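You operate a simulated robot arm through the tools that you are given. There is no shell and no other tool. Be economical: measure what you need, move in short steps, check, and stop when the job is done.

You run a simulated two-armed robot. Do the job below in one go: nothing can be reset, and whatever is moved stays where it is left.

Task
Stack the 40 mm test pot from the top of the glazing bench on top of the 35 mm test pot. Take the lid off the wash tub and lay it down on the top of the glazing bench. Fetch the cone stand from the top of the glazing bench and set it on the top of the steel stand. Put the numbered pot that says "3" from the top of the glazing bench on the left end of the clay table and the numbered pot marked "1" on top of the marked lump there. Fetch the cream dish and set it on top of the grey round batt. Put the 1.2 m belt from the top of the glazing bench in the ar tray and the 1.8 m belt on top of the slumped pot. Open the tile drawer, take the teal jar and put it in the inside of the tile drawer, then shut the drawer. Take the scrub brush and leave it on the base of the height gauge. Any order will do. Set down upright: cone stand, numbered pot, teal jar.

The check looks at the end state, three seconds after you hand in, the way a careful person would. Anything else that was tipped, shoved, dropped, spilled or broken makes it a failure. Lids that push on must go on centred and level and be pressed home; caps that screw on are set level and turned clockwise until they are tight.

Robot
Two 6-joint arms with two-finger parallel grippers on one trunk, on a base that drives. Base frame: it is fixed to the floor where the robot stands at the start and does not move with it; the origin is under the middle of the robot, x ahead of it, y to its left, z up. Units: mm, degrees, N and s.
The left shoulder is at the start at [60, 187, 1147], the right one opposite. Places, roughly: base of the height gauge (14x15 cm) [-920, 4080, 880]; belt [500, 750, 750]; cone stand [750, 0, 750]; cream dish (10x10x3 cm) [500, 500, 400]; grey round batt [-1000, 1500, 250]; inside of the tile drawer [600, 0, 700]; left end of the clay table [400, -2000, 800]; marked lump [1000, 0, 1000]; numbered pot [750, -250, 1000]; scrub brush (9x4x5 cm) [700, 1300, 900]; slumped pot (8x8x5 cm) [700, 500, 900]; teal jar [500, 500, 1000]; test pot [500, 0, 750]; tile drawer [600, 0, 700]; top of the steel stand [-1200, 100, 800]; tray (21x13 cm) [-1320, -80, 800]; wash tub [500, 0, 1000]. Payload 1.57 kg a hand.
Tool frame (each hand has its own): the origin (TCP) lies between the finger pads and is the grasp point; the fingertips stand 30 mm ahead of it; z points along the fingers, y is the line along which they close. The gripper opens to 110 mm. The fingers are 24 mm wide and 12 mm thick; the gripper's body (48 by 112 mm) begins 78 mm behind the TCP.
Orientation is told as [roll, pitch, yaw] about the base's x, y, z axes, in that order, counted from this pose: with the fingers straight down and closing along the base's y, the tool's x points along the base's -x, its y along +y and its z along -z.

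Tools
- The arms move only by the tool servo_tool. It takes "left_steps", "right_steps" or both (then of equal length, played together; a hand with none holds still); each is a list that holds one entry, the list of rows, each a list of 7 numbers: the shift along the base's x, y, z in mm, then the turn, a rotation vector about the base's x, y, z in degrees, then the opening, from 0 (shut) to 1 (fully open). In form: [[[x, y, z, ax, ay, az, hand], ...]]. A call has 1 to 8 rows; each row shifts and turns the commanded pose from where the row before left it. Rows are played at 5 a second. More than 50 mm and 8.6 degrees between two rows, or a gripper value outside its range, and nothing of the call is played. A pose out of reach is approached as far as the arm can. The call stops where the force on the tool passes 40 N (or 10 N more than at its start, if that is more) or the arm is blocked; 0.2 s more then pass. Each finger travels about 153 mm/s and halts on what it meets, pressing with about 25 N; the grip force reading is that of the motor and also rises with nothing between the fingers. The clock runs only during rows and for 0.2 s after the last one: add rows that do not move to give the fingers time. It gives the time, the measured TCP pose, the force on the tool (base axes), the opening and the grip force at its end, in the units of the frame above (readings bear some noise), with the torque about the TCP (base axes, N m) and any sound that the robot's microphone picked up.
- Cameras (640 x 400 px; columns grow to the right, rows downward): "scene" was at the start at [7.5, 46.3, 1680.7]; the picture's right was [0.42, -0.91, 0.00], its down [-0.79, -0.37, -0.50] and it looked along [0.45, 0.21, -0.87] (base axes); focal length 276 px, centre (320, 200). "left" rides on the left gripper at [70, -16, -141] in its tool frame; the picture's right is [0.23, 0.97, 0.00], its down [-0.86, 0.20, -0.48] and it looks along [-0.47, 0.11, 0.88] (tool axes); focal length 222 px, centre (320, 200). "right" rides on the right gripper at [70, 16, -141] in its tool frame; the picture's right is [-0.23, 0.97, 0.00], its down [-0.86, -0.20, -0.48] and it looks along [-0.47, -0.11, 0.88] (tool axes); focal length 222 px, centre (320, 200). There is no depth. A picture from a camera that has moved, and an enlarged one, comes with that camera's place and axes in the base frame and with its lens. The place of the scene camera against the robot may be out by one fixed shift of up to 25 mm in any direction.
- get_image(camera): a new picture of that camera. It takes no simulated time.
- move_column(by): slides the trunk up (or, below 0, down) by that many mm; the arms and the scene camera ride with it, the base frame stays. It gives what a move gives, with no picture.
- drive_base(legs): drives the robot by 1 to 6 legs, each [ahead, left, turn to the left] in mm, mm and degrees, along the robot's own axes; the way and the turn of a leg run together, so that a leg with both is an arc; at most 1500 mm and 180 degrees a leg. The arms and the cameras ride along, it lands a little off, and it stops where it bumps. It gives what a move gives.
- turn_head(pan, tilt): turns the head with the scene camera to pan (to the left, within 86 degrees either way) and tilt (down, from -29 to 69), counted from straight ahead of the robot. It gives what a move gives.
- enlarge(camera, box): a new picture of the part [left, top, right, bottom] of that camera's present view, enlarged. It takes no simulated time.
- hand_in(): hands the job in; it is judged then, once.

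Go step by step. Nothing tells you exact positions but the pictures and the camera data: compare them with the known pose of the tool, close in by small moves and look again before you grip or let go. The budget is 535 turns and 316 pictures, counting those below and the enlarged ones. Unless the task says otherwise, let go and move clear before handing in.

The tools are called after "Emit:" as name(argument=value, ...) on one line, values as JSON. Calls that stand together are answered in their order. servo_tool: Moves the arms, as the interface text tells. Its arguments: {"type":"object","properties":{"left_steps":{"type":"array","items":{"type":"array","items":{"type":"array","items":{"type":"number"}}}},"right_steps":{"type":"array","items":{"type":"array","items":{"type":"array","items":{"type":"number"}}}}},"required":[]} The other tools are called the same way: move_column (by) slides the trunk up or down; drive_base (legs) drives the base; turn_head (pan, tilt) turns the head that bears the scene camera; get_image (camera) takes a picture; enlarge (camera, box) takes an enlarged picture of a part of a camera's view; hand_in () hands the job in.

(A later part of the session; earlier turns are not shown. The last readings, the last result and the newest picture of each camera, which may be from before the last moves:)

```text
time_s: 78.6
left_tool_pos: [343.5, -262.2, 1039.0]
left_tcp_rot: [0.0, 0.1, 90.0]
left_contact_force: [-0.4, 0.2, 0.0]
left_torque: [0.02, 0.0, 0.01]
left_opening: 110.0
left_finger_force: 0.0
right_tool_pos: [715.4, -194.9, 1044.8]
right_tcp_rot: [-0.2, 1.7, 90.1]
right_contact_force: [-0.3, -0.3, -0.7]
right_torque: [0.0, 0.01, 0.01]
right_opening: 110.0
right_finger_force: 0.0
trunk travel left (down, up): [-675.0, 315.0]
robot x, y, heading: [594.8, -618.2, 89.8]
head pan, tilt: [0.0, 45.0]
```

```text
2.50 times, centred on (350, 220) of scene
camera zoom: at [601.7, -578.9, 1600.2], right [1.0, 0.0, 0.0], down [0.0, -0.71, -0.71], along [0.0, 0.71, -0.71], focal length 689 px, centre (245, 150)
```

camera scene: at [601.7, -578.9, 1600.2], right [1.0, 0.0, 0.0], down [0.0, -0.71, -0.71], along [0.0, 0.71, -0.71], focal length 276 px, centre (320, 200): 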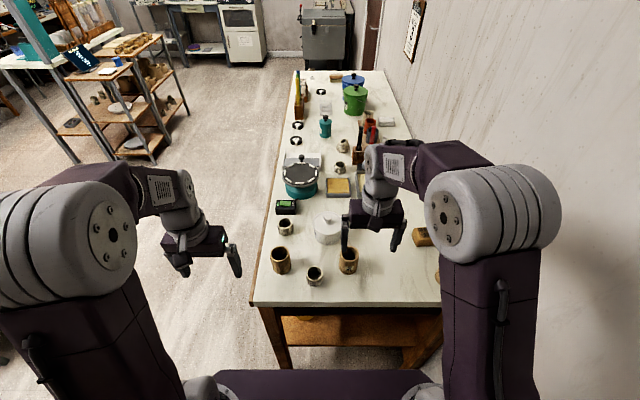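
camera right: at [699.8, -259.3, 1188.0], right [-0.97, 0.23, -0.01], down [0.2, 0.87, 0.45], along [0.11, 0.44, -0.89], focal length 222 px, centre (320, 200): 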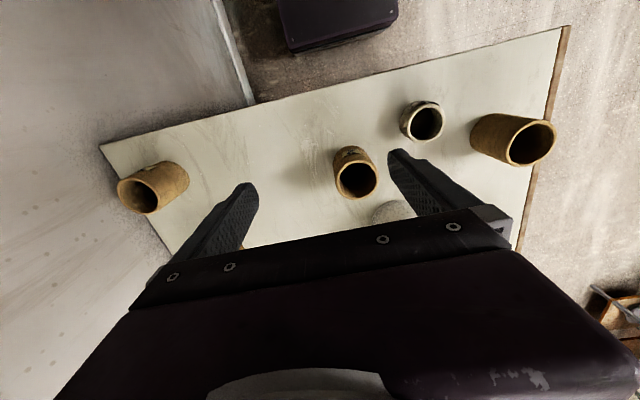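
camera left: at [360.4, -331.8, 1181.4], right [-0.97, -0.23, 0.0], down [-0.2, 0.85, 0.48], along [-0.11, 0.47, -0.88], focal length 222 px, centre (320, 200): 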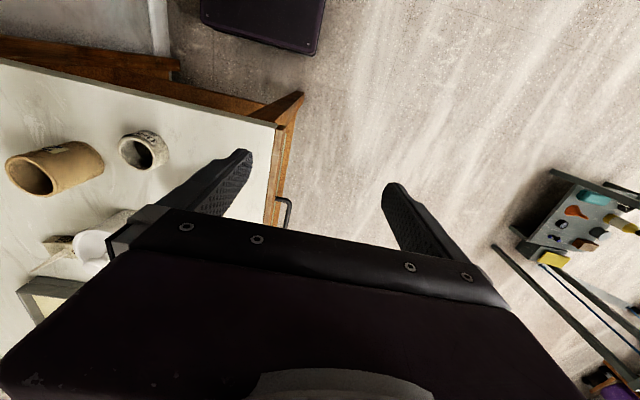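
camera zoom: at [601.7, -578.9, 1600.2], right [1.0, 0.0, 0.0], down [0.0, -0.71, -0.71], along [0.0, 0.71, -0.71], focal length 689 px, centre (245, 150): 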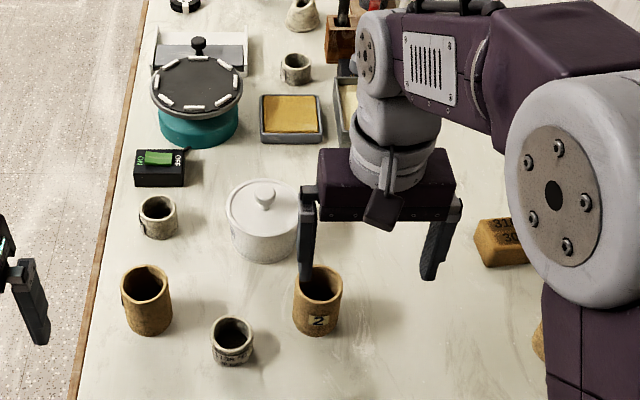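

Emit:
enlarge(camera="scene", box=[295, 240, 385, 300])

Emit:
enlarge(camera="scene", box=[270, 140, 370, 240])

Emit:
turn_head(pan=-45, tilt=50)

Emit:
get_image(camera="scene")

```text
6.67 times, centred on (340, 270) of scene
camera zoom: at [601.7, -578.9, 1600.2], right [1.0, 0.0, 0.0], down [0.0, -0.71, -0.71], along [0.0, 0.71, -0.71], focal length 1836 px, centre (187, -267)
```

zoom: 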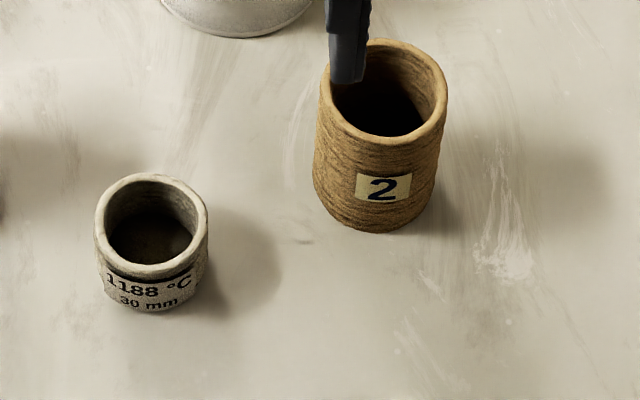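

```text
4.00 times, centred on (320, 190) of scene
camera zoom: at [601.7, -578.9, 1600.2], right [1.0, 0.0, 0.0], down [0.0, -0.71, -0.71], along [0.0, 0.71, -0.71], focal length 1102 px, centre (320, 240)
```

zoom: 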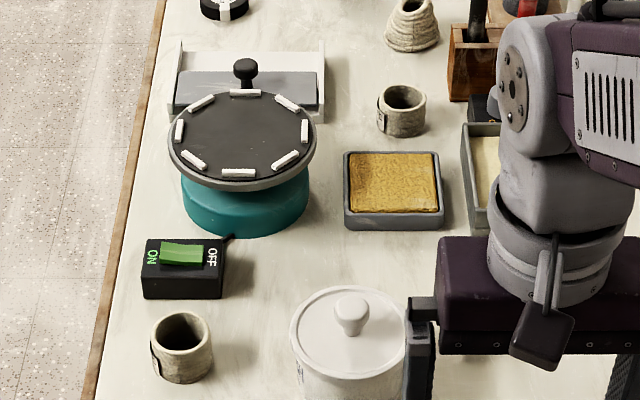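

```text
time_s: 79.7
left_tool_pos: [344.1, -262.8, 1039.7]
left_tcp_rot: [0.0, -0.1, 90.0]
left_contact_force: [0.4, 0.0, -0.6]
left_torque: [0.0, 0.02, 0.01]
left_opening: 110.2
left_finger_force: 0.2
right_tool_pos: [715.4, -195.0, 1044.9]
right_tcp_rot: [-0.1, 1.9, 90.2]
right_contact_force: [0.4, -0.1, -0.1]
right_torque: [0.02, -0.02, -0.02]
right_opening: 110.0
right_finger_force: 0.1
trunk travel left (down, up): [-675.0, 315.0]
robot x, y, heading: [589.6, -616.5, 90.0]
head pan, tilt: [-45.0, 50.0]
```

```text
276 pictures are left
camera scene: at [656.3, -604.7, 1593.3], right [0.71, -0.71, 0.0], down [-0.54, -0.54, -0.64], along [0.45, 0.46, -0.77], focal length 276 px, centre (320, 200)
```

scene: 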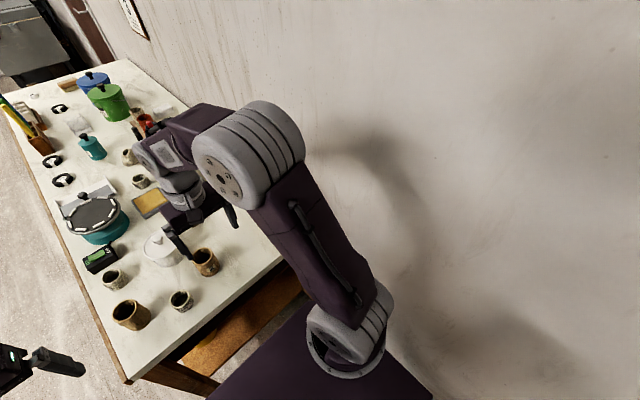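

Pot "1" should be the rear corner one. I move a bit nearer and bring the right hand toward it.

Emit:
drive_base(legs=[[65, 0, 0]])

Emit:
servo_tool(right_steps=[[[45, -10, 0, 0, 0, 0, 1], [45, -10, 0, 0, 0, 0, 1], [45, -10, 0, 0, 0, 0, 1], [45, -10, 0, 0, 0, 0, 1], [20, 0, 0, 0, 0, 0, 1]]])

Emit:
get_image(camera="right")

Emit:
turn_head(pan=-30, tilt=50)

Emit:
get_image(camera="scene")

```text
time_s: 80.7
left_tool_pos: [344.3, -198.4, 1039.8]
left_tcp_rot: [0.0, -0.1, 90.0]
left_contact_force: [0.5, -0.6, -0.5]
left_torque: [0.0, -0.01, 0.0]
left_opening: 110.0
left_finger_force: 0.0
right_tool_pos: [715.8, -129.5, 1045.9]
right_tcp_rot: [-0.2, 1.8, 90.2]
right_contact_force: [-1.1, -0.2, 0.0]
right_torque: [-0.02, 0.01, 0.0]
right_opening: 109.9
right_finger_force: 0.2
trunk travel left (down, up): [-675.0, 315.0]
robot x, y, heading: [595.2, -550.0, 90.1]
head pan, tilt: [-45.0, 50.0]
```

```text
time_s: 81.9
left_tool_pos: [343.9, -195.8, 1039.5]
left_tcp_rot: [0.0, 0.1, 90.0]
left_contact_force: [-0.3, 0.6, -0.1]
left_torque: [-0.02, 0.0, -0.01]
left_opening: 110.0
left_finger_force: 0.2
right_tool_pos: [918.6, -171.3, 1046.0]
right_tcp_rot: [-0.2, 1.8, 90.1]
right_contact_force: [0.2, 0.2, 0.6]
right_torque: [-0.03, 0.01, 0.01]
right_opening: 110.0
right_finger_force: 0.0
trunk travel left (down, up): [-675.0, 315.0]
robot x, y, heading: [593.8, -547.2, 90.2]
head pan, tilt: [-45.0, 50.0]
```

```text
275 pictures are left
camera right: at [903.1, -234.2, 1188.0], right [-0.97, 0.22, -0.01], down [0.2, 0.87, 0.45], along [0.11, 0.44, -0.89], focal length 222 px, centre (320, 200)
```

right: 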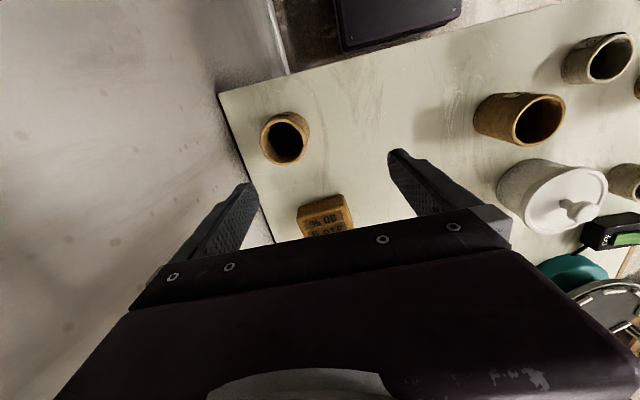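

```text
time_s: 82.7
left_tool_pos: [344.5, -196.3, 1040.3]
left_tcp_rot: [0.0, -0.1, 89.9]
left_contact_force: [0.5, -0.5, -0.4]
left_torque: [0.05, 0.0, -0.01]
left_opening: 109.9
left_finger_force: 0.1
right_tool_pos: [918.4, -169.5, 1046.6]
right_tcp_rot: [-0.1, 1.8, 90.1]
right_contact_force: [0.0, -0.5, 0.0]
right_torque: [0.02, 0.01, -0.02]
right_opening: 109.8
right_finger_force: 0.1
trunk travel left (down, up): [-675.0, 315.0]
robot x, y, heading: [594.2, -553.3, 90.0]
head pan, tilt: [-30.0, 50.0]
```

```text
274 pictures are left
camera scene: at [640.4, -527.9, 1593.3], right [0.87, -0.5, 0.0], down [-0.38, -0.66, -0.64], along [0.32, 0.56, -0.77], focal length 276 px, centre (320, 200)
```

scene: 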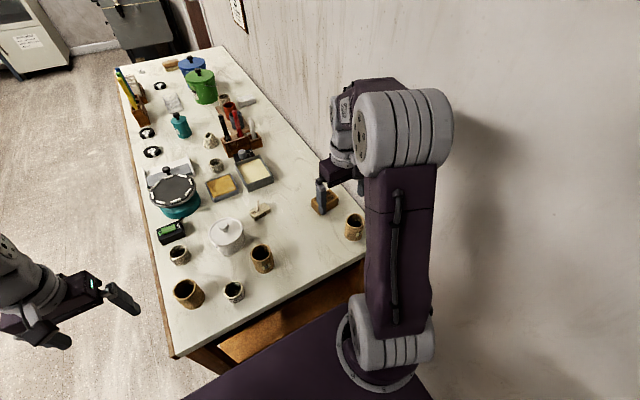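

Pot "1" located at about (952,-193), top z 937. Align above it.

Emit:
servo_tool(right_steps=[[[34, -23, 0, 1.8, 0, 0, 1], [0, 0, -40, 0, 0, 0, 1], [0, 0, -35, 0, 0, 0, 1]]])

Emit:
get_image(camera="right")

Emit:
enlarge(camera="scene", box=[290, 160, 410, 260])

```text
time_s: 83.5
left_tool_pos: [345.9, -195.5, 1039.4]
left_tcp_rot: [0.0, 0.0, 90.0]
left_contact_force: [-0.3, -0.3, -0.3]
left_torque: [0.02, 0.03, -0.01]
left_opening: 110.0
left_finger_force: 0.1
right_tool_pos: [951.5, -192.5, 970.3]
right_tcp_rot: [-0.2, 0.0, 90.1]
right_contact_force: [0.7, -0.3, 1.2]
right_torque: [0.0, 0.05, -0.02]
right_opening: 110.0
right_finger_force: 0.1
trunk travel left (down, up): [-675.0, 315.0]
robot x, y, heading: [593.8, -549.9, 90.2]
head pan, tilt: [-30.0, 50.0]
```

```text
273 pictures are left
camera right: at [935.8, -261.9, 1110.5], right [-0.97, 0.23, 0.0], down [0.2, 0.86, 0.48], along [0.11, 0.47, -0.88], focal length 222 px, centre (320, 200)
```

right: 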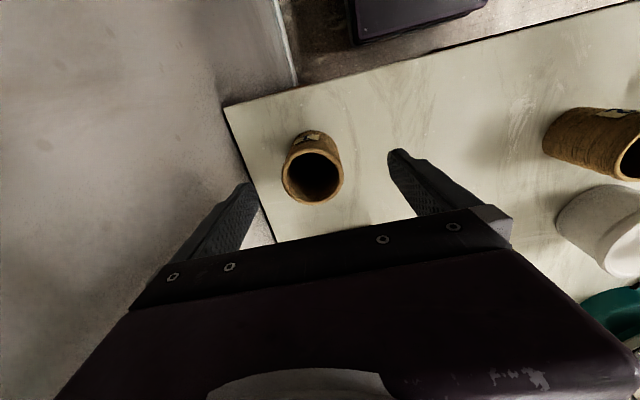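

```text
4.00 times, centred on (350, 210) of scene
camera zoom: at [641.0, -526.6, 1593.3], right [0.87, -0.5, 0.0], down [-0.38, -0.66, -0.64], along [0.32, 0.56, -0.77], focal length 1102 px, centre (200, 160)
```

zoom: 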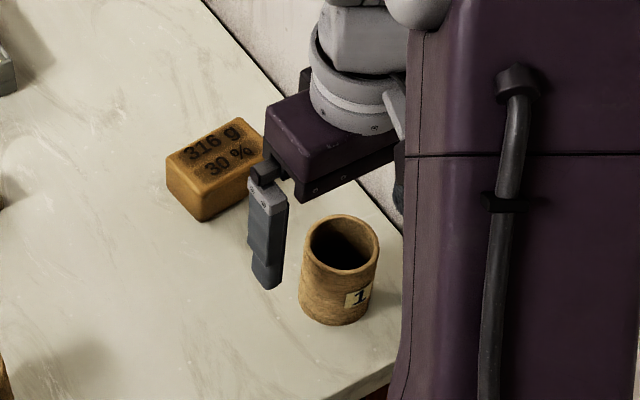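

Emit:
servo_tool(right_steps=[[[3, 0, -35, 0, 0, 0, 1], [0, 0, -35, 0, 0, 0, 1], [0, 0, 0, 0, 0, 0, 0.3], [0, 0, 0, 0, 0, 0, 0.3], [0, 0, 0, 0, 0, 0, 0.3], [0, 0, 0, 0, 0, 0, 0.3]]])

Emit:
get_image(camera="right")

```text
time_s: 84.9
left_tool_pos: [344.8, -196.4, 1040.8]
left_tcp_rot: [0.0, 0.1, 90.0]
left_contact_force: [-0.9, 0.6, -1.2]
left_torque: [-0.01, -0.01, 0.0]
left_opening: 110.1
left_finger_force: 0.1
right_tool_pos: [953.9, -193.0, 899.2]
right_tcp_rot: [0.0, 0.0, 90.1]
right_contact_force: [0.3, 0.0, 0.5]
right_torque: [-0.03, 0.0, 0.03]
right_opening: 55.5
right_finger_force: 24.9
trunk travel left (down, up): [-675.0, 315.0]
robot x, y, heading: [592.6, -554.2, 89.8]
head pan, tilt: [-30.0, 50.0]
```

```text
271 pictures are left
camera right: at [937.9, -261.6, 1039.9], right [-0.97, 0.23, 0.0], down [0.2, 0.86, 0.48], along [0.11, 0.47, -0.88], focal length 222 px, centre (320, 200)
```

right: 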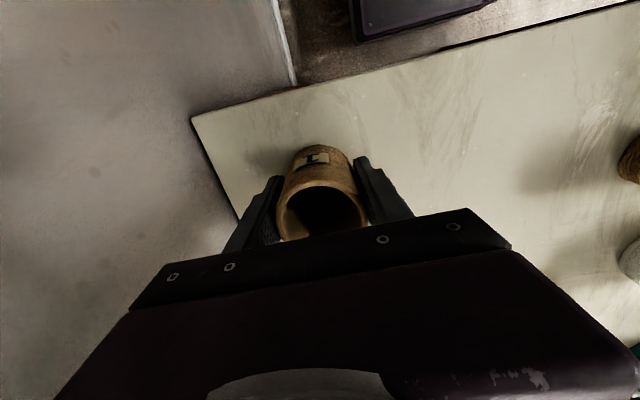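

Pot "1" is gripped. Lift and move toward the lump to look.

Emit:
servo_tool(right_steps=[[[0, 0, 45, 0, 0, 0, 0.3], [0, 0, 45, 0, 0, 0, 0.3], [-5, 20, 40, 0, 0, 0, 0.3], [-5, 40, 10, 0, 0, 0, 0.3], [0, 30, 0, 0, 0, 0, 0.3]]])

Emit:
get_image(camera="right")

Emit:
enlarge(camera="scene", box=[270, 140, 390, 240])

```text
time_s: 86.1
left_tool_pos: [344.4, -195.8, 1039.2]
left_tcp_rot: [-0.1, 0.2, 90.0]
left_contact_force: [0.5, -0.3, 0.5]
left_torque: [0.0, 0.01, -0.02]
left_opening: 109.8
left_finger_force: 0.0
right_tool_pos: [942.1, -101.3, 1040.9]
right_tcp_rot: [-0.1, 0.0, 90.1]
right_contact_force: [-0.2, 0.6, -1.5]
right_torque: [-0.01, -0.01, -0.03]
right_opening: 55.2
right_finger_force: 25.5
trunk travel left (down, up): [-675.0, 315.0]
robot x, y, heading: [598.0, -552.0, 90.1]
head pan, tilt: [-30.0, 50.0]
```

```text
270 pictures are left
camera right: at [926.9, -170.5, 1180.5], right [-0.97, 0.23, 0.0], down [0.2, 0.86, 0.48], along [0.11, 0.47, -0.88], focal length 222 px, centre (320, 200)
```

right: 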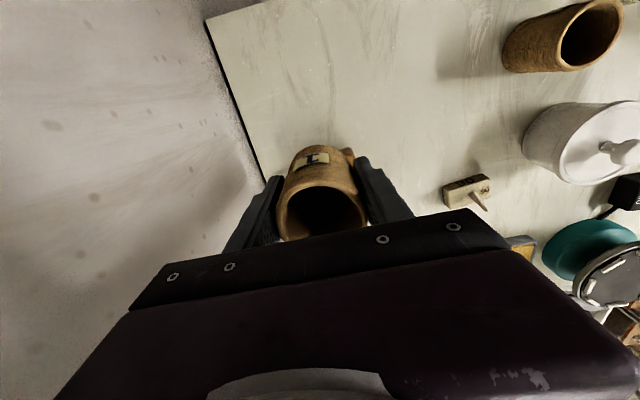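

```text
4.00 times, centred on (330, 190) of scene
camera zoom: at [641.0, -526.1, 1593.3], right [0.87, -0.5, 0.0], down [-0.38, -0.66, -0.64], along [0.32, 0.56, -0.77], focal length 1102 px, centre (280, 240)
```

zoom: 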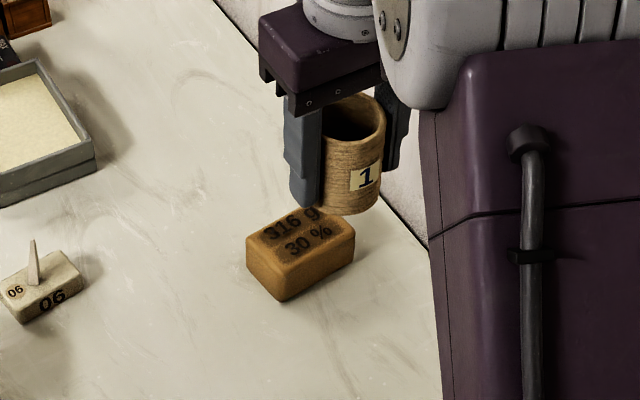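

Lump centre is about (945,-48), top near z 892. Move over it and descend close.

Emit:
servo_tool(right_steps=[[[3, 27, 0, 0, 0, 0, 0.3], [0, 26, -20, 0, 0, 0, 0.3], [0, 0, -40, 0, 0, 0, 0.3], [0, 0, -30, 0, 0, 0, 0.3]]])

Emit:
enlarge(camera="scene", box=[280, 140, 380, 240])

Emit:
get_image(camera="right")

```text
time_s: 87.1
left_tool_pos: [344.8, -195.7, 1039.9]
left_tcp_rot: [0.0, 0.1, 90.0]
left_contact_force: [-0.3, 0.2, 0.5]
left_torque: [0.0, 0.02, -0.01]
left_opening: 110.1
left_finger_force: 0.1
right_tool_pos: [944.0, -47.6, 951.7]
right_tcp_rot: [-0.1, 0.0, 90.1]
right_contact_force: [0.3, -0.4, -0.7]
right_torque: [-0.04, -0.01, 0.0]
right_opening: 55.3
right_finger_force: 24.8
trunk travel left (down, up): [-675.0, 315.0]
robot x, y, heading: [594.5, -551.4, 90.3]
head pan, tilt: [-30.0, 50.0]
```

```text
4.00 times, centred on (330, 190) of scene
camera zoom: at [641.0, -526.2, 1593.3], right [0.87, -0.5, 0.0], down [-0.38, -0.66, -0.64], along [0.32, 0.56, -0.77], focal length 1102 px, centre (280, 240)
```

zoom: 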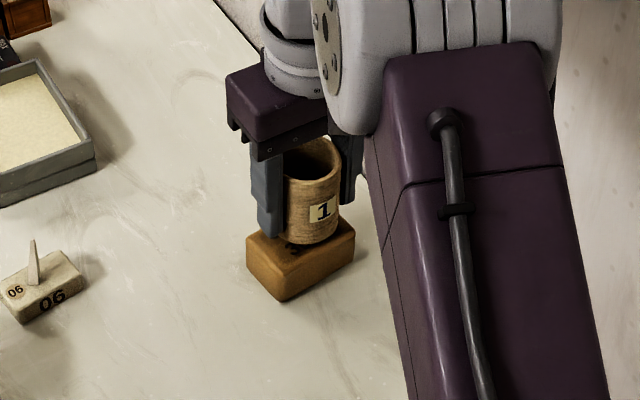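

```text
267 pictures are left
camera right: at [929.1, -117.0, 1091.8], right [-0.97, 0.23, 0.0], down [0.2, 0.86, 0.48], along [0.11, 0.47, -0.88], focal length 222 px, centre (320, 200)
```

right: 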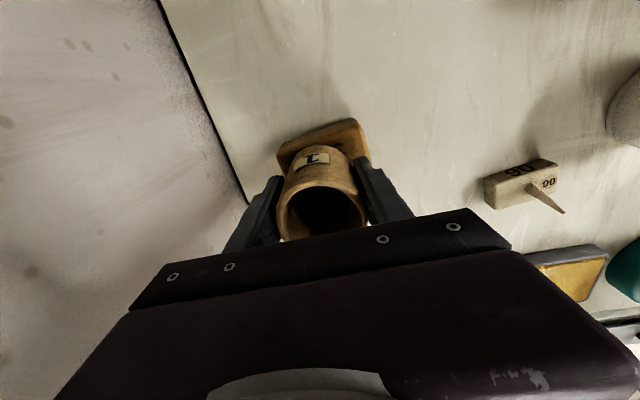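

Emit:
servo_tool(right_steps=[[[0, 0, -8, 0, 0, 0, 0.3], [0, 0, -3, 0, 0, 0, 0.3], [0, 0, -3, 0, 0, 0, 0.3], [0, 0, 0, 0, 0, 0, 0.3]]])

```text
time_s: 88.1
left_tool_pos: [344.3, -198.7, 1041.4]
left_tcp_rot: [0.0, -0.1, 90.0]
left_contact_force: [0.4, 0.0, -0.3]
left_torque: [-0.05, -0.02, 0.01]
left_opening: 110.0
left_finger_force: 0.0
right_tool_pos: [943.6, -49.0, 939.8]
right_tcp_rot: [-0.2, -0.4, 90.1]
right_contact_force: [3.1, 2.6, 22.5]
right_torque: [0.26, 0.32, -0.08]
right_opening: 55.5
right_finger_force: 25.2
trunk travel left (down, up): [-675.0, 315.0]
robot x, y, heading: [592.5, -549.2, 90.1]
head pan, tilt: [-30.0, 50.0]
```

Emit:
servo_tool(right_steps=[[[0, 0, 2, 0, 0, 0, 0.3], [0, 0, 0, 0, 0, 0, 0.55], [0, 0, 0, 0, 0, 0, 0.7], [0, 0, 0, 0, 0, 0, 0.9], [0, 0, 45, 0, 0, 0, 0.9], [0, 0, 45, 0, 0, 0, 0.9], [0, -40, 10, 0, 0, 0, 1], [0, -40, 0, 0, 0, 0, 1]]])

Emit:
enlarge(camera="scene", box=[280, 140, 380, 240])

Emit:
get_image(camera="right")

```text
time_s: 89.9
left_tool_pos: [343.8, -199.2, 1040.8]
left_tcp_rot: [0.0, -0.1, 90.0]
left_contact_force: [-0.6, -0.5, 0.1]
left_torque: [0.02, -0.02, -0.02]
left_opening: 109.9
left_finger_force: 0.0
right_tool_pos: [945.5, -130.9, 1039.6]
right_tcp_rot: [-0.1, -0.1, 90.2]
right_contact_force: [-0.1, -0.3, -0.8]
right_torque: [0.02, -0.02, 0.04]
right_opening: 110.0
right_finger_force: 0.1
trunk travel left (down, up): [-675.0, 315.0]
robot x, y, heading: [595.9, -552.2, 89.9]
head pan, tilt: [-30.0, 50.0]
```

```text
4.00 times, centred on (330, 190) of scene
camera zoom: at [640.0, -529.9, 1593.3], right [0.87, -0.5, 0.0], down [-0.38, -0.66, -0.64], along [0.32, 0.56, -0.77], focal length 1102 px, centre (280, 240)
```

zoom: 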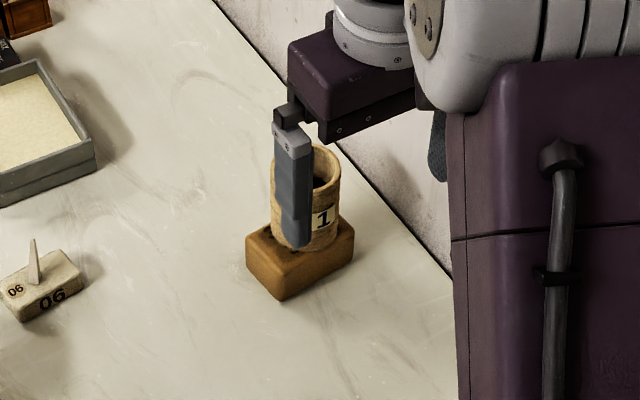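

```text
265 pictures are left
camera right: at [930.7, -200.7, 1179.3], right [-0.97, 0.23, 0.0], down [0.2, 0.85, 0.48], along [0.11, 0.47, -0.88], focal length 222 px, centre (320, 200)
```

right: 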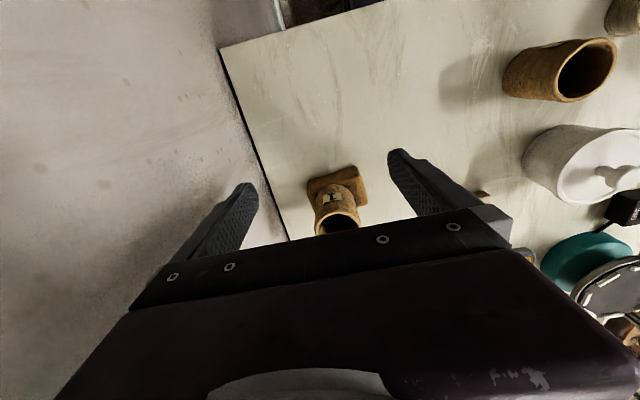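

Pot "1" stands on the lump. Next the wash tub lid: bring the right hand near the tub and look.

Emit:
servo_tool(right_steps=[[[-45, 0, 10, 0, 0, 0, 1], [-48, 0, 10, 0, 0, 0, 1], [-48, 0, 0, 0, 0, 0, 1], [-48, 0, 0, 0, 0, 0, 1], [-48, 0, 0, 0, 0, 0, 1], [-48, 0, 0, 0, 0, 0, 1], [-30, 0, 0, 0, 0, 0, 1]]])

Emit:
get_image(camera="right")

Emit:
turn_head(pan=0, tilt=50)

Emit:
get_image(camera="scene")

```text
time_s: 91.5
left_tool_pos: [343.6, -196.4, 1040.1]
left_tcp_rot: [-0.1, 0.0, 90.0]
left_contact_force: [-0.1, 1.2, 0.7]
left_torque: [-0.02, -0.03, -0.01]
left_opening: 110.0
left_finger_force: 0.1
right_tool_pos: [628.8, -129.9, 1058.8]
right_tcp_rot: [-0.2, -0.1, 90.2]
right_contact_force: [0.1, 0.6, 0.1]
right_torque: [-0.01, -0.03, -0.03]
right_opening: 110.1
right_finger_force: 0.0
trunk travel left (down, up): [-675.0, 315.0]
robot x, y, heading: [590.2, -555.4, 89.8]
head pan, tilt: [-30.0, 50.0]
```

```text
264 pictures are left
camera right: at [613.2, -199.7, 1199.2], right [-0.97, 0.23, 0.0], down [0.2, 0.85, 0.48], along [0.11, 0.47, -0.88], focal length 222 px, centre (320, 200)
```

right: 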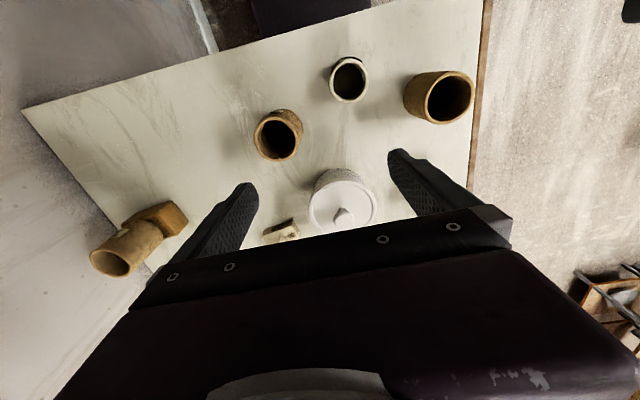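

```text
time_s: 92.5
left_tool_pos: [344.4, -196.7, 1040.8]
left_tcp_rot: [0.1, 0.0, 90.0]
left_contact_force: [0.6, 0.1, -0.2]
left_torque: [0.03, 0.02, 0.02]
left_opening: 110.1
left_finger_force: 0.0
right_tool_pos: [630.2, -130.4, 1057.6]
right_tcp_rot: [-0.2, 0.0, 90.2]
right_contact_force: [-0.4, 0.0, -0.5]
right_torque: [0.02, -0.02, -0.02]
right_opening: 110.1
right_finger_force: 0.1
trunk travel left (down, up): [-675.0, 315.0]
robot x, y, heading: [597.4, -553.7, 89.8]
head pan, tilt: [0.0, 50.0]
```

```text
263 pictures are left
camera scene: at [601.8, -517.3, 1593.3], right [1.0, 0.0, 0.0], down [0.0, -0.77, -0.64], along [0.0, 0.64, -0.77], focal length 276 px, centre (320, 200)
```

scene: 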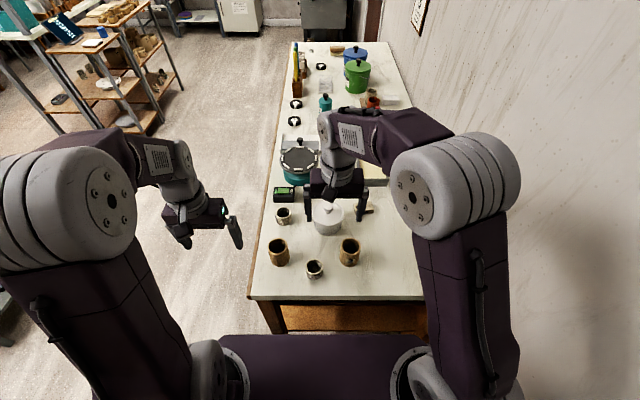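

Emit:
servo_tool(right_steps=[[[-5, 45, 0, 0, 0, 0, 1], [-4, 45, 0, 0, 0, 0, 0.7], [0, 12, -30, 0, 0, 0, 0.7], [0, 0, -25, 0, 0, 0, 0.7]]])

Emit:
get_image(camera="right")

Emit:
enlarge(camera="scene", box=[270, 150, 390, 250])

```text
time_s: 93.5
left_tool_pos: [343.9, -196.9, 1039.7]
left_tcp_rot: [0.0, 0.1, 90.1]
left_contact_force: [-0.2, -0.2, 0.2]
left_torque: [0.01, 0.0, 0.0]
left_opening: 110.1
left_finger_force: 0.0
right_tool_pos: [621.6, -26.1, 1002.7]
right_tcp_rot: [-0.1, 0.0, 90.2]
right_contact_force: [0.3, 0.3, -0.8]
right_torque: [-0.02, 0.01, 0.0]
right_opening: 77.0
right_finger_force: 0.1
trunk travel left (down, up): [-675.0, 315.0]
robot x, y, heading: [595.3, -551.8, 89.7]
head pan, tilt: [0.0, 50.0]
```

```text
262 pictures are left
camera right: at [606.3, -94.8, 1143.2], right [-0.97, 0.23, 0.0], down [0.2, 0.86, 0.48], along [0.11, 0.47, -0.88], focal length 222 px, centre (320, 200)
```

right: 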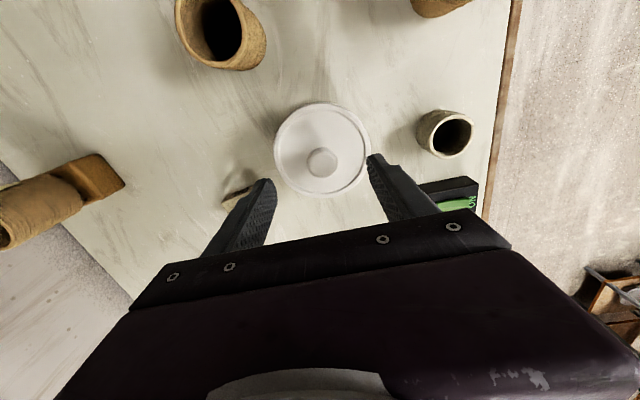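

```text
4.00 times, centred on (330, 200) of scene
camera zoom: at [601.8, -516.6, 1593.3], right [1.0, 0.0, 0.0], down [0.0, -0.77, -0.64], along [0.0, 0.64, -0.77], focal length 1102 px, centre (280, 200)
```

zoom: 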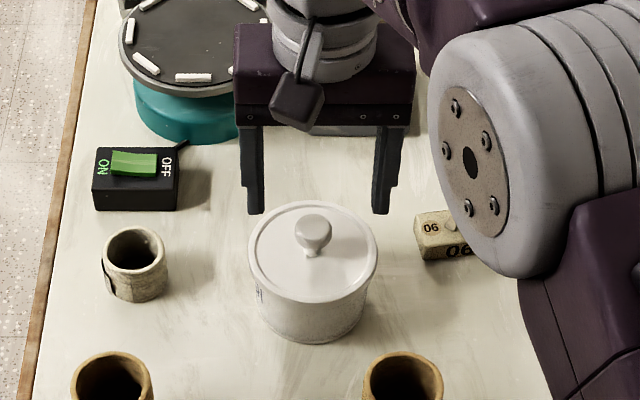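

Emit:
servo_tool(right_steps=[[[0, 0, -30, 0, 0, 0, 0.5], [0, 0, -12, 0, 0, 0, 0.5]]])

Emit:
get_image(camera="right")

Emit:
enlarge(camera="scene", box=[280, 160, 380, 240])

```text
time_s: 94.0
left_tool_pos: [344.0, -195.6, 1039.0]
left_tcp_rot: [-0.1, 0.0, 90.0]
left_contact_force: [0.7, -0.6, -0.7]
left_torque: [-0.01, -0.01, 0.04]
left_opening: 110.1
left_finger_force: 0.1
right_tool_pos: [621.1, -27.2, 960.4]
right_tcp_rot: [-0.1, 0.0, 90.0]
right_contact_force: [0.7, -0.7, -0.1]
right_torque: [-0.02, 0.02, -0.02]
right_opening: 55.1
right_finger_force: 0.1
trunk travel left (down, up): [-675.0, 315.0]
robot x, y, heading: [596.5, -550.8, 90.1]
head pan, tilt: [0.0, 50.0]
```

```text
260 pictures are left
camera right: at [605.4, -95.9, 1101.7], right [-0.97, 0.23, 0.0], down [0.2, 0.86, 0.48], along [0.11, 0.47, -0.88], focal length 222 px, centre (320, 200)
```

right: 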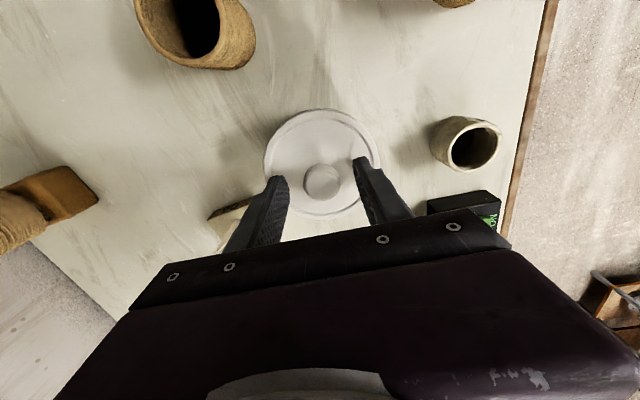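

```text
5.00 times, centred on (330, 200) of scene
camera zoom: at [601.8, -517.0, 1593.3], right [1.0, 0.0, 0.0], down [0.0, -0.77, -0.64], along [0.0, 0.64, -0.77], focal length 1377 px, centre (270, 200)
```

zoom: 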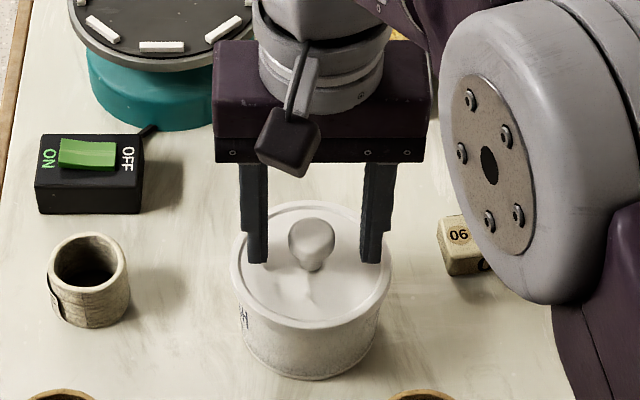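

Emit:
servo_tool(right_steps=[[[0, 0, -7, 0, 0, 0, 0.5], [0, 0, 0, 0, 0, 0, 0.05], [0, 0, 0, 0, 0, 0, 0.05], [0, 0, 0, 0, 0, 0, 0.05], [0, 0, 3, 0, 0, 0, 0.05]]])

Emit:
enlarge(camera="scene", box=[280, 160, 380, 240])

```text
time_s: 95.2
left_tool_pos: [343.2, -197.5, 1039.5]
left_tcp_rot: [0.0, 0.1, 90.0]
left_contact_force: [0.4, -0.6, -0.4]
left_torque: [-0.02, -0.01, -0.01]
left_opening: 109.8
left_finger_force: 0.0
right_tool_pos: [619.8, -28.2, 956.2]
right_tcp_rot: [0.0, 0.0, 90.1]
right_contact_force: [-7.7, 3.4, 11.4]
right_torque: [0.41, 0.21, -0.04]
right_opening: 25.9
right_finger_force: 25.3
trunk travel left (down, up): [-675.0, 315.0]
robot x, y, heading: [596.0, -553.4, 89.9]
head pan, tilt: [0.0, 50.0]
```

```text
5.00 times, centred on (330, 200) of scene
camera zoom: at [599.7, -518.5, 1593.1], right [1.0, 0.0, 0.0], down [0.0, -0.77, -0.64], along [0.0, 0.64, -0.77], focal length 1377 px, centre (270, 200)
```

zoom: 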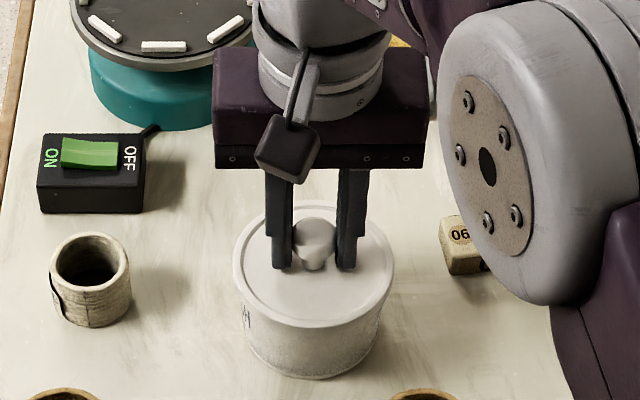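

Emit:
servo_tool(right_steps=[[[0, 0, 5, 0, 0, 0, 0.05], [0, 0, 8, 0, 0, 0, 0.05], [0, 0, 12, 0, 0, 0, 0.05], [0, 0, 0, 0, 0, 0, 0.05]]])

Emit:
enlarge(camera="scene", box=[280, 160, 380, 240])

```text
time_s: 96.2
left_tool_pos: [344.3, -196.6, 1038.6]
left_tcp_rot: [0.0, 0.0, 90.0]
left_contact_force: [-0.4, 0.3, -0.9]
left_torque: [0.0, 0.0, 0.02]
left_opening: 110.0
left_finger_force: 0.0
right_tool_pos: [621.7, -28.9, 983.2]
right_tcp_rot: [-0.1, 0.0, 90.1]
right_contact_force: [0.9, 0.2, -0.3]
right_torque: [0.0, -0.02, -0.01]
right_opening: 25.9
right_finger_force: 24.5
trunk travel left (down, up): [-675.0, 315.0]
robot x, y, heading: [597.3, -553.3, 90.0]
head pan, tilt: [0.0, 50.0]
heard: snap
```

```text
5.00 times, centred on (330, 200) of scene
camera zoom: at [602.0, -517.2, 1593.3], right [1.0, 0.0, 0.0], down [0.0, -0.77, -0.64], along [0.0, 0.64, -0.77], focal length 1377 px, centre (270, 200)
```

zoom: 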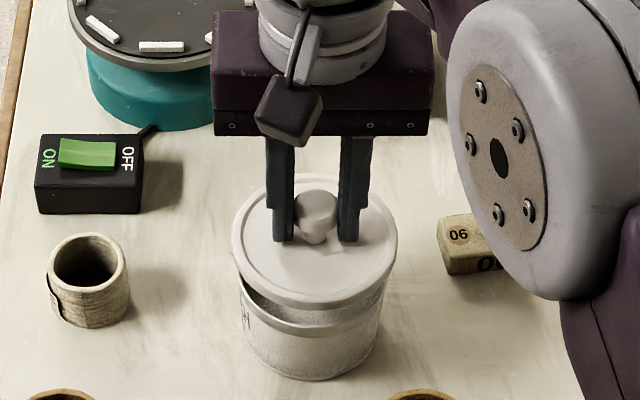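

Lid is off. Carry it to clear bench space near (810,-130).

Emit:
servo_tool(right_steps=[[[0, 0, 45, 0, 0, 0, 0.05], [45, -15, 5, 0, 0, 0, 0.05], [45, -18, 0, 0, 0, 0, 0.05], [45, -18, 0, 0, 0, 0, 0.05], [45, -20, 0, 0, 0, 0, 0.05], [10, -30, 0, 0, 0, 0, 0.05], [0, 0, -45, 0, 0, 0, 0.05]]])

Emit:
get_image(camera="right")

Emit:
get_image(camera="scene")

```text
time_s: 97.8
left_tool_pos: [344.6, -194.7, 1039.2]
left_tcp_rot: [0.0, 0.2, 89.9]
left_contact_force: [-0.1, 0.3, 0.1]
left_torque: [-0.03, 0.02, 0.0]
left_opening: 109.7
left_finger_force: 0.1
right_tool_pos: [808.7, -126.6, 986.2]
right_tcp_rot: [-0.2, 0.0, 90.1]
right_contact_force: [0.2, 0.5, 0.5]
right_torque: [-0.03, 0.01, 0.02]
right_opening: 26.0
right_finger_force: 24.7
trunk travel left (down, up): [-675.0, 315.0]
robot x, y, heading: [592.8, -554.3, 90.0]
head pan, tilt: [0.0, 50.0]
```

```text
256 pictures are left
camera right: at [794.1, -195.6, 1128.0], right [-0.97, 0.23, 0.0], down [0.2, 0.86, 0.48], along [0.11, 0.47, -0.88], focal length 222 px, centre (320, 200)
```

right: 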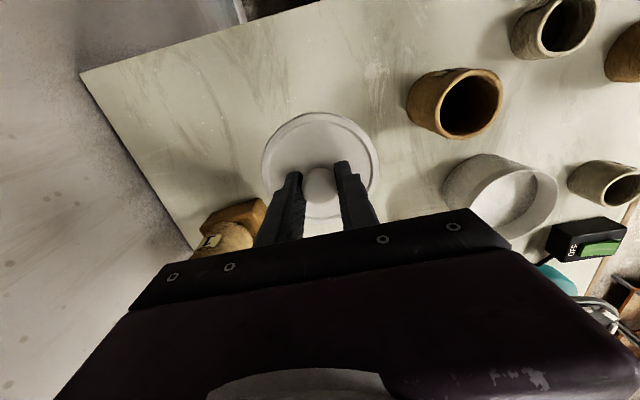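

```text
255 pictures are left
camera scene: at [602.2, -514.4, 1593.3], right [1.0, 0.0, 0.0], down [0.0, -0.77, -0.64], along [0.0, 0.64, -0.77], focal length 276 px, centre (320, 200)
```

scene: 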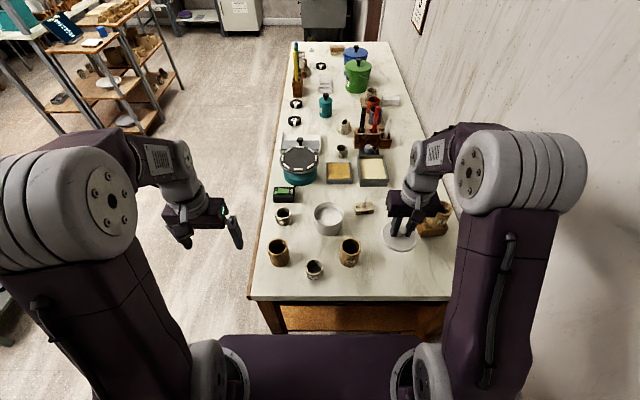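

Emit:
servo_tool(right_steps=[[[0, -5, -40, 0, 0, 0, 0.05], [0, 0, -25, 0, 0, 0, 0.05], [0, 0, -5, 0, 0, 0, 0.05], [0, 0, -4, 0, 0, 0, 0.05], [0, 0, -4, 0, 0, 0, 0.05], [0, 0, -4, 0, 0, 0, 0.05], [0, 0, -4, 0, 0, 0, 0.05]]])

```text
time_s: 99.5
left_tool_pos: [345.2, -196.4, 1039.5]
left_tcp_rot: [-0.1, 0.0, 90.0]
left_contact_force: [0.2, -1.0, 0.8]
left_torque: [0.02, 0.02, -0.01]
left_opening: 109.8
left_finger_force: 0.1
right_tool_pos: [812.0, -132.3, 902.1]
right_tcp_rot: [-0.1, -0.1, 90.1]
right_contact_force: [-0.7, -0.5, -0.5]
right_torque: [0.01, 0.02, 0.0]
right_opening: 25.7
right_finger_force: 25.1
trunk travel left (down, up): [-675.0, 315.0]
robot x, y, heading: [593.2, -557.0, 90.0]
head pan, tilt: [0.0, 50.0]
```

Emit:
servo_tool(right_steps=[[[0, 0, -3, 0, 0, 0, 0.05], [0, 0, -3, 0, 0, 0, 0.05], [0, 0, -3, 0, 0, 0, 0.05], [0, 0, -3, 0, 0, 0, 0.05]]])

Emit:
enlarge(camera="scene", box=[360, 190, 460, 270])

```text
time_s: 100.1
left_tool_pos: [342.7, -199.7, 1041.0]
left_tcp_rot: [0.1, 0.0, 90.0]
left_contact_force: [0.1, -0.2, 1.4]
left_torque: [0.0, 0.04, 0.06]
left_opening: 109.8
left_finger_force: 0.1
right_tool_pos: [811.6, -133.3, 899.9]
right_tcp_rot: [-0.1, -0.6, 90.2]
right_contact_force: [0.9, -6.9, 24.4]
right_torque: [-0.61, 0.15, -0.01]
right_opening: 25.9
right_finger_force: 24.8
trunk travel left (down, up): [-675.0, 315.0]
robot x, y, heading: [595.1, -554.5, 89.8]
head pan, tilt: [0.0, 50.0]
stopped in row 3 (right hand): the force on the tool passed its limit (the readings are from after the stop); the commanded pose is now the measured one
```

```text
5.00 times, centred on (410, 230) of scene
camera zoom: at [600.5, -521.7, 1593.5], right [1.0, 0.0, 0.0], down [0.0, -0.76, -0.65], along [0.0, 0.65, -0.76], focal length 1377 px, centre (-130, 50)
```

zoom: 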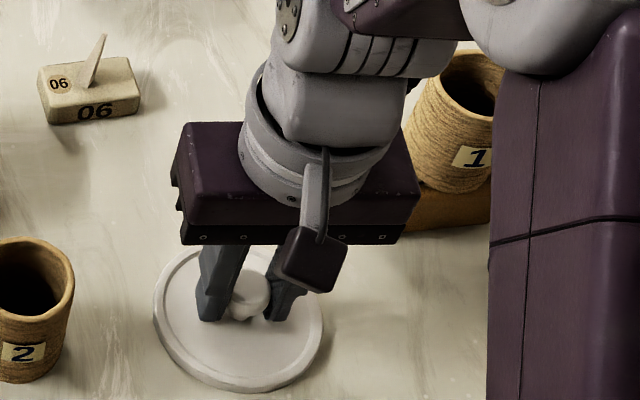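

Emit:
servo_tool(right_steps=[[[0, 0, 2, 0, 0.5, 0, 0.05], [0, 0, 0, 0, 0, 0, 0.4], [0, 0, 0, 0, 0, 0, 0.5], [0, 0, 45, 0, 0, 0, 0.5], [-10, 10, 45, 0, 0, 0, 0.7], [-30, 20, 30, 0, 0, 0, 1], [-32, 25, 20, 0, 0, 0, 1], [0, 0, 0, 0, 0, 0, 1]]])

Emit:
get_image(camera="right")

Emit:
enlarge(camera="scene", box=[320, 170, 460, 270])

```text
time_s: 101.9
left_tool_pos: [344.8, -197.0, 1040.8]
left_tcp_rot: [0.0, 0.0, 90.0]
left_contact_force: [0.3, 0.3, -0.5]
left_torque: [0.02, 0.01, -0.03]
left_opening: 110.0
left_finger_force: 0.0
right_tool_pos: [740.2, -77.3, 1040.1]
right_tcp_rot: [0.4, -0.6, 90.0]
right_contact_force: [0.3, -0.7, 0.6]
right_torque: [0.01, -0.02, -0.01]
right_opening: 109.9
right_finger_force: 0.0
trunk travel left (down, up): [-675.0, 315.0]
robot x, y, heading: [599.5, -552.0, 90.1]
head pan, tilt: [0.0, 50.0]
```

```text
253 pictures are left
camera right: at [725.7, -147.1, 1178.9], right [-0.97, 0.23, 0.01], down [0.2, 0.85, 0.49], along [0.1, 0.47, -0.87], focal length 222 px, centre (320, 200)
```

right: 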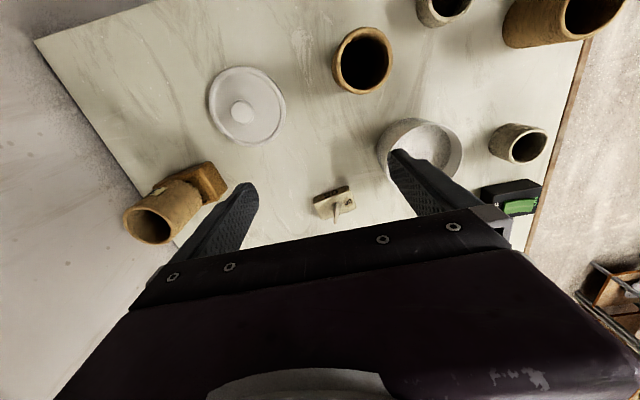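

```text
4.00 times, centred on (390, 220) of scene
camera zoom: at [602.6, -517.8, 1593.3], right [1.0, 0.0, 0.0], down [0.0, -0.77, -0.64], along [0.0, 0.64, -0.77], focal length 1102 px, centre (40, 120)
```

zoom: 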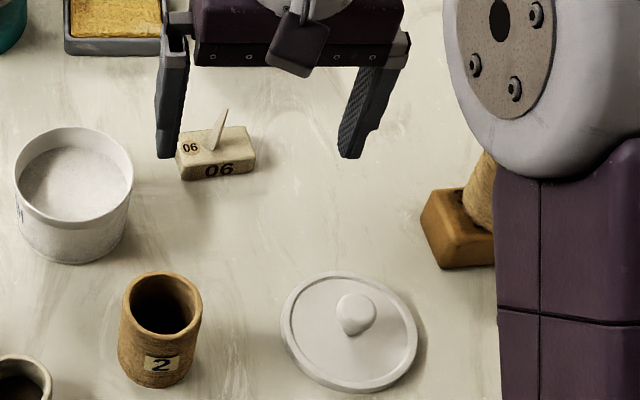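

Emit:
servo_tool(right_steps=[[[0, 40, 0, -0.6, -0.4, 0, 1], [-2, 40, 0, 0, 0, 0, 0.85], [0, 22, -30, 0, 0, 0, 0.85], [0, 0, -40, 0, 0, 0, 0.85]]])

Emit:
get_image(camera="right")

Emit:
enlarge(camera="scene", box=[310, 150, 410, 230])

```text
time_s: 102.9
left_tool_pos: [343.3, -197.1, 1040.6]
left_tcp_rot: [0.0, 0.0, 90.0]
left_contact_force: [-0.3, -1.2, 0.1]
left_torque: [0.02, 0.03, -0.03]
left_opening: 110.2
left_finger_force: 0.1
right_tool_pos: [738.1, 26.7, 968.0]
right_tcp_rot: [-0.2, 0.2, 90.1]
right_contact_force: [-0.2, 0.8, -0.1]
right_torque: [-0.01, 0.0, 0.02]
right_opening: 93.3
right_finger_force: 0.1
trunk travel left (down, up): [-675.0, 315.0]
robot x, y, heading: [593.3, -551.4, 89.9]
head pan, tilt: [0.0, 50.0]
```

```text
251 pictures are left
camera right: at [723.2, -42.2, 1109.8], right [-0.97, 0.23, 0.0], down [0.2, 0.86, 0.48], along [0.11, 0.46, -0.88], focal length 222 px, centre (320, 200)
```

right: 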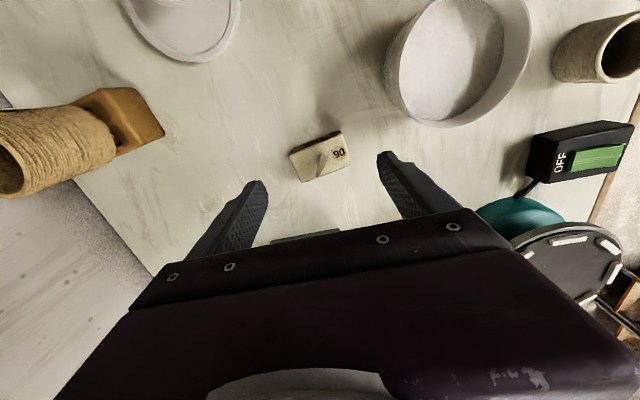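

```text
5.00 times, centred on (360, 190) of scene
camera zoom: at [602.0, -516.8, 1593.3], right [1.0, 0.0, 0.0], down [0.0, -0.77, -0.64], along [0.0, 0.64, -0.77], focal length 1377 px, centre (120, 250)
```

zoom: 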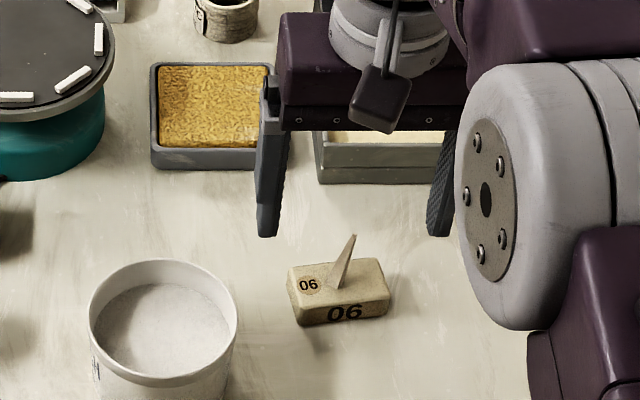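

Emit:
servo_tool(right_steps=[[[1, 1, 0, 0, 0, 6.5, 0.85], [1, 1, -25, 0, 0, 6.5, 0.85], [0, 0, -30, 0, 0, 0, 0.85], [0, 0, -18, 0, 0, 0, 0.85]]])

Emit:
get_image(camera="right")

Emit:
enlarge(camera="scene", box=[310, 150, 410, 230])

```text
time_s: 103.9
left_tool_pos: [343.9, -197.0, 1040.6]
left_tcp_rot: [0.1, -0.1, 90.0]
left_contact_force: [-0.2, -0.7, 1.1]
left_torque: [-0.01, 0.02, -0.01]
left_opening: 110.2
left_finger_force: 0.0
right_tool_pos: [740.1, 29.5, 895.4]
right_tcp_rot: [0.0, 0.0, 103.1]
right_contact_force: [0.1, -0.6, 0.5]
right_torque: [0.01, -0.02, -0.02]
right_opening: 93.4
right_finger_force: 0.0
trunk travel left (down, up): [-675.0, 315.0]
robot x, y, heading: [594.8, -552.9, 89.7]
head pan, tilt: [0.0, 50.0]
```

```text
249 pictures are left
camera right: at [741.4, -41.5, 1036.4], right [-1.0, 0.0, 0.0], down [0.0, 0.88, 0.48], along [0.0, 0.48, -0.88], focal length 222 px, centre (320, 200)
```

right: 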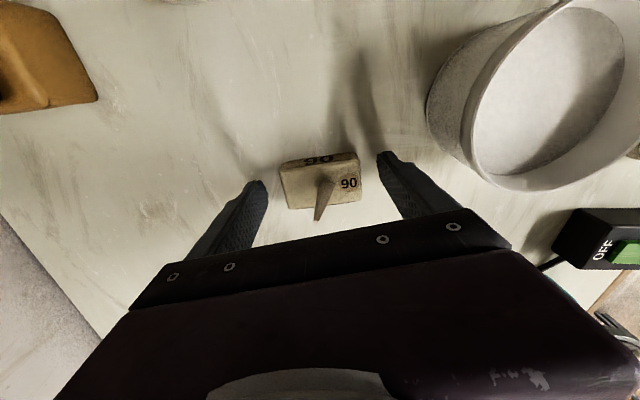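

```text
5.00 times, centred on (360, 190) of scene
camera zoom: at [602.0, -517.0, 1593.3], right [1.0, 0.0, 0.0], down [0.0, -0.77, -0.64], along [0.0, 0.64, -0.77], focal length 1377 px, centre (120, 250)
```

zoom: 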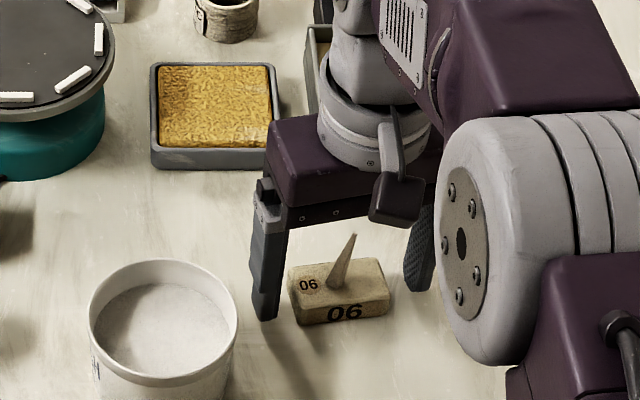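

Emit:
servo_tool(right_steps=[[[0, 0, -6, 0, 0, 0, 0.85], [0, 0, 0, 0, 0, 0, 0.3], [0, 0, 0, 0, 0, 0, 0.3], [0, 0, 0, 0, 0, 0, 0.3], [0, 0, 0, 0, 0, 0, 0.3]]])

Emit:
get_image(camera="right")

```text
time_s: 105.1
left_tool_pos: [344.6, -196.9, 1039.9]
left_tcp_rot: [0.0, 0.0, 90.0]
left_contact_force: [-0.5, 0.0, -0.5]
left_torque: [-0.03, 0.01, 0.01]
left_opening: 110.1
left_finger_force: 0.1
right_tool_pos: [739.4, 27.8, 890.7]
right_tcp_rot: [-0.1, 0.0, 103.2]
right_contact_force: [0.4, 1.2, 3.4]
right_torque: [-0.01, 0.14, -0.06]
right_opening: 62.6
right_finger_force: 24.7
trunk travel left (down, up): [-675.0, 315.0]
robot x, y, heading: [596.9, -551.4, 90.0]
head pan, tilt: [0.0, 50.0]
```

```text
247 pictures are left
camera right: at [740.8, -42.1, 1030.9], right [-1.0, 0.0, 0.0], down [0.0, 0.88, 0.48], along [0.0, 0.48, -0.88], focal length 222 px, centre (320, 200)
```

right: 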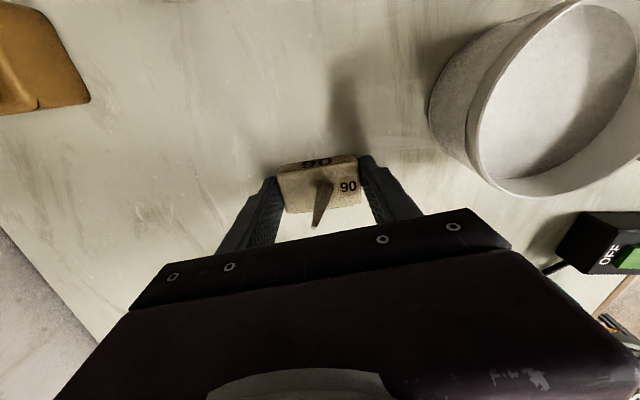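

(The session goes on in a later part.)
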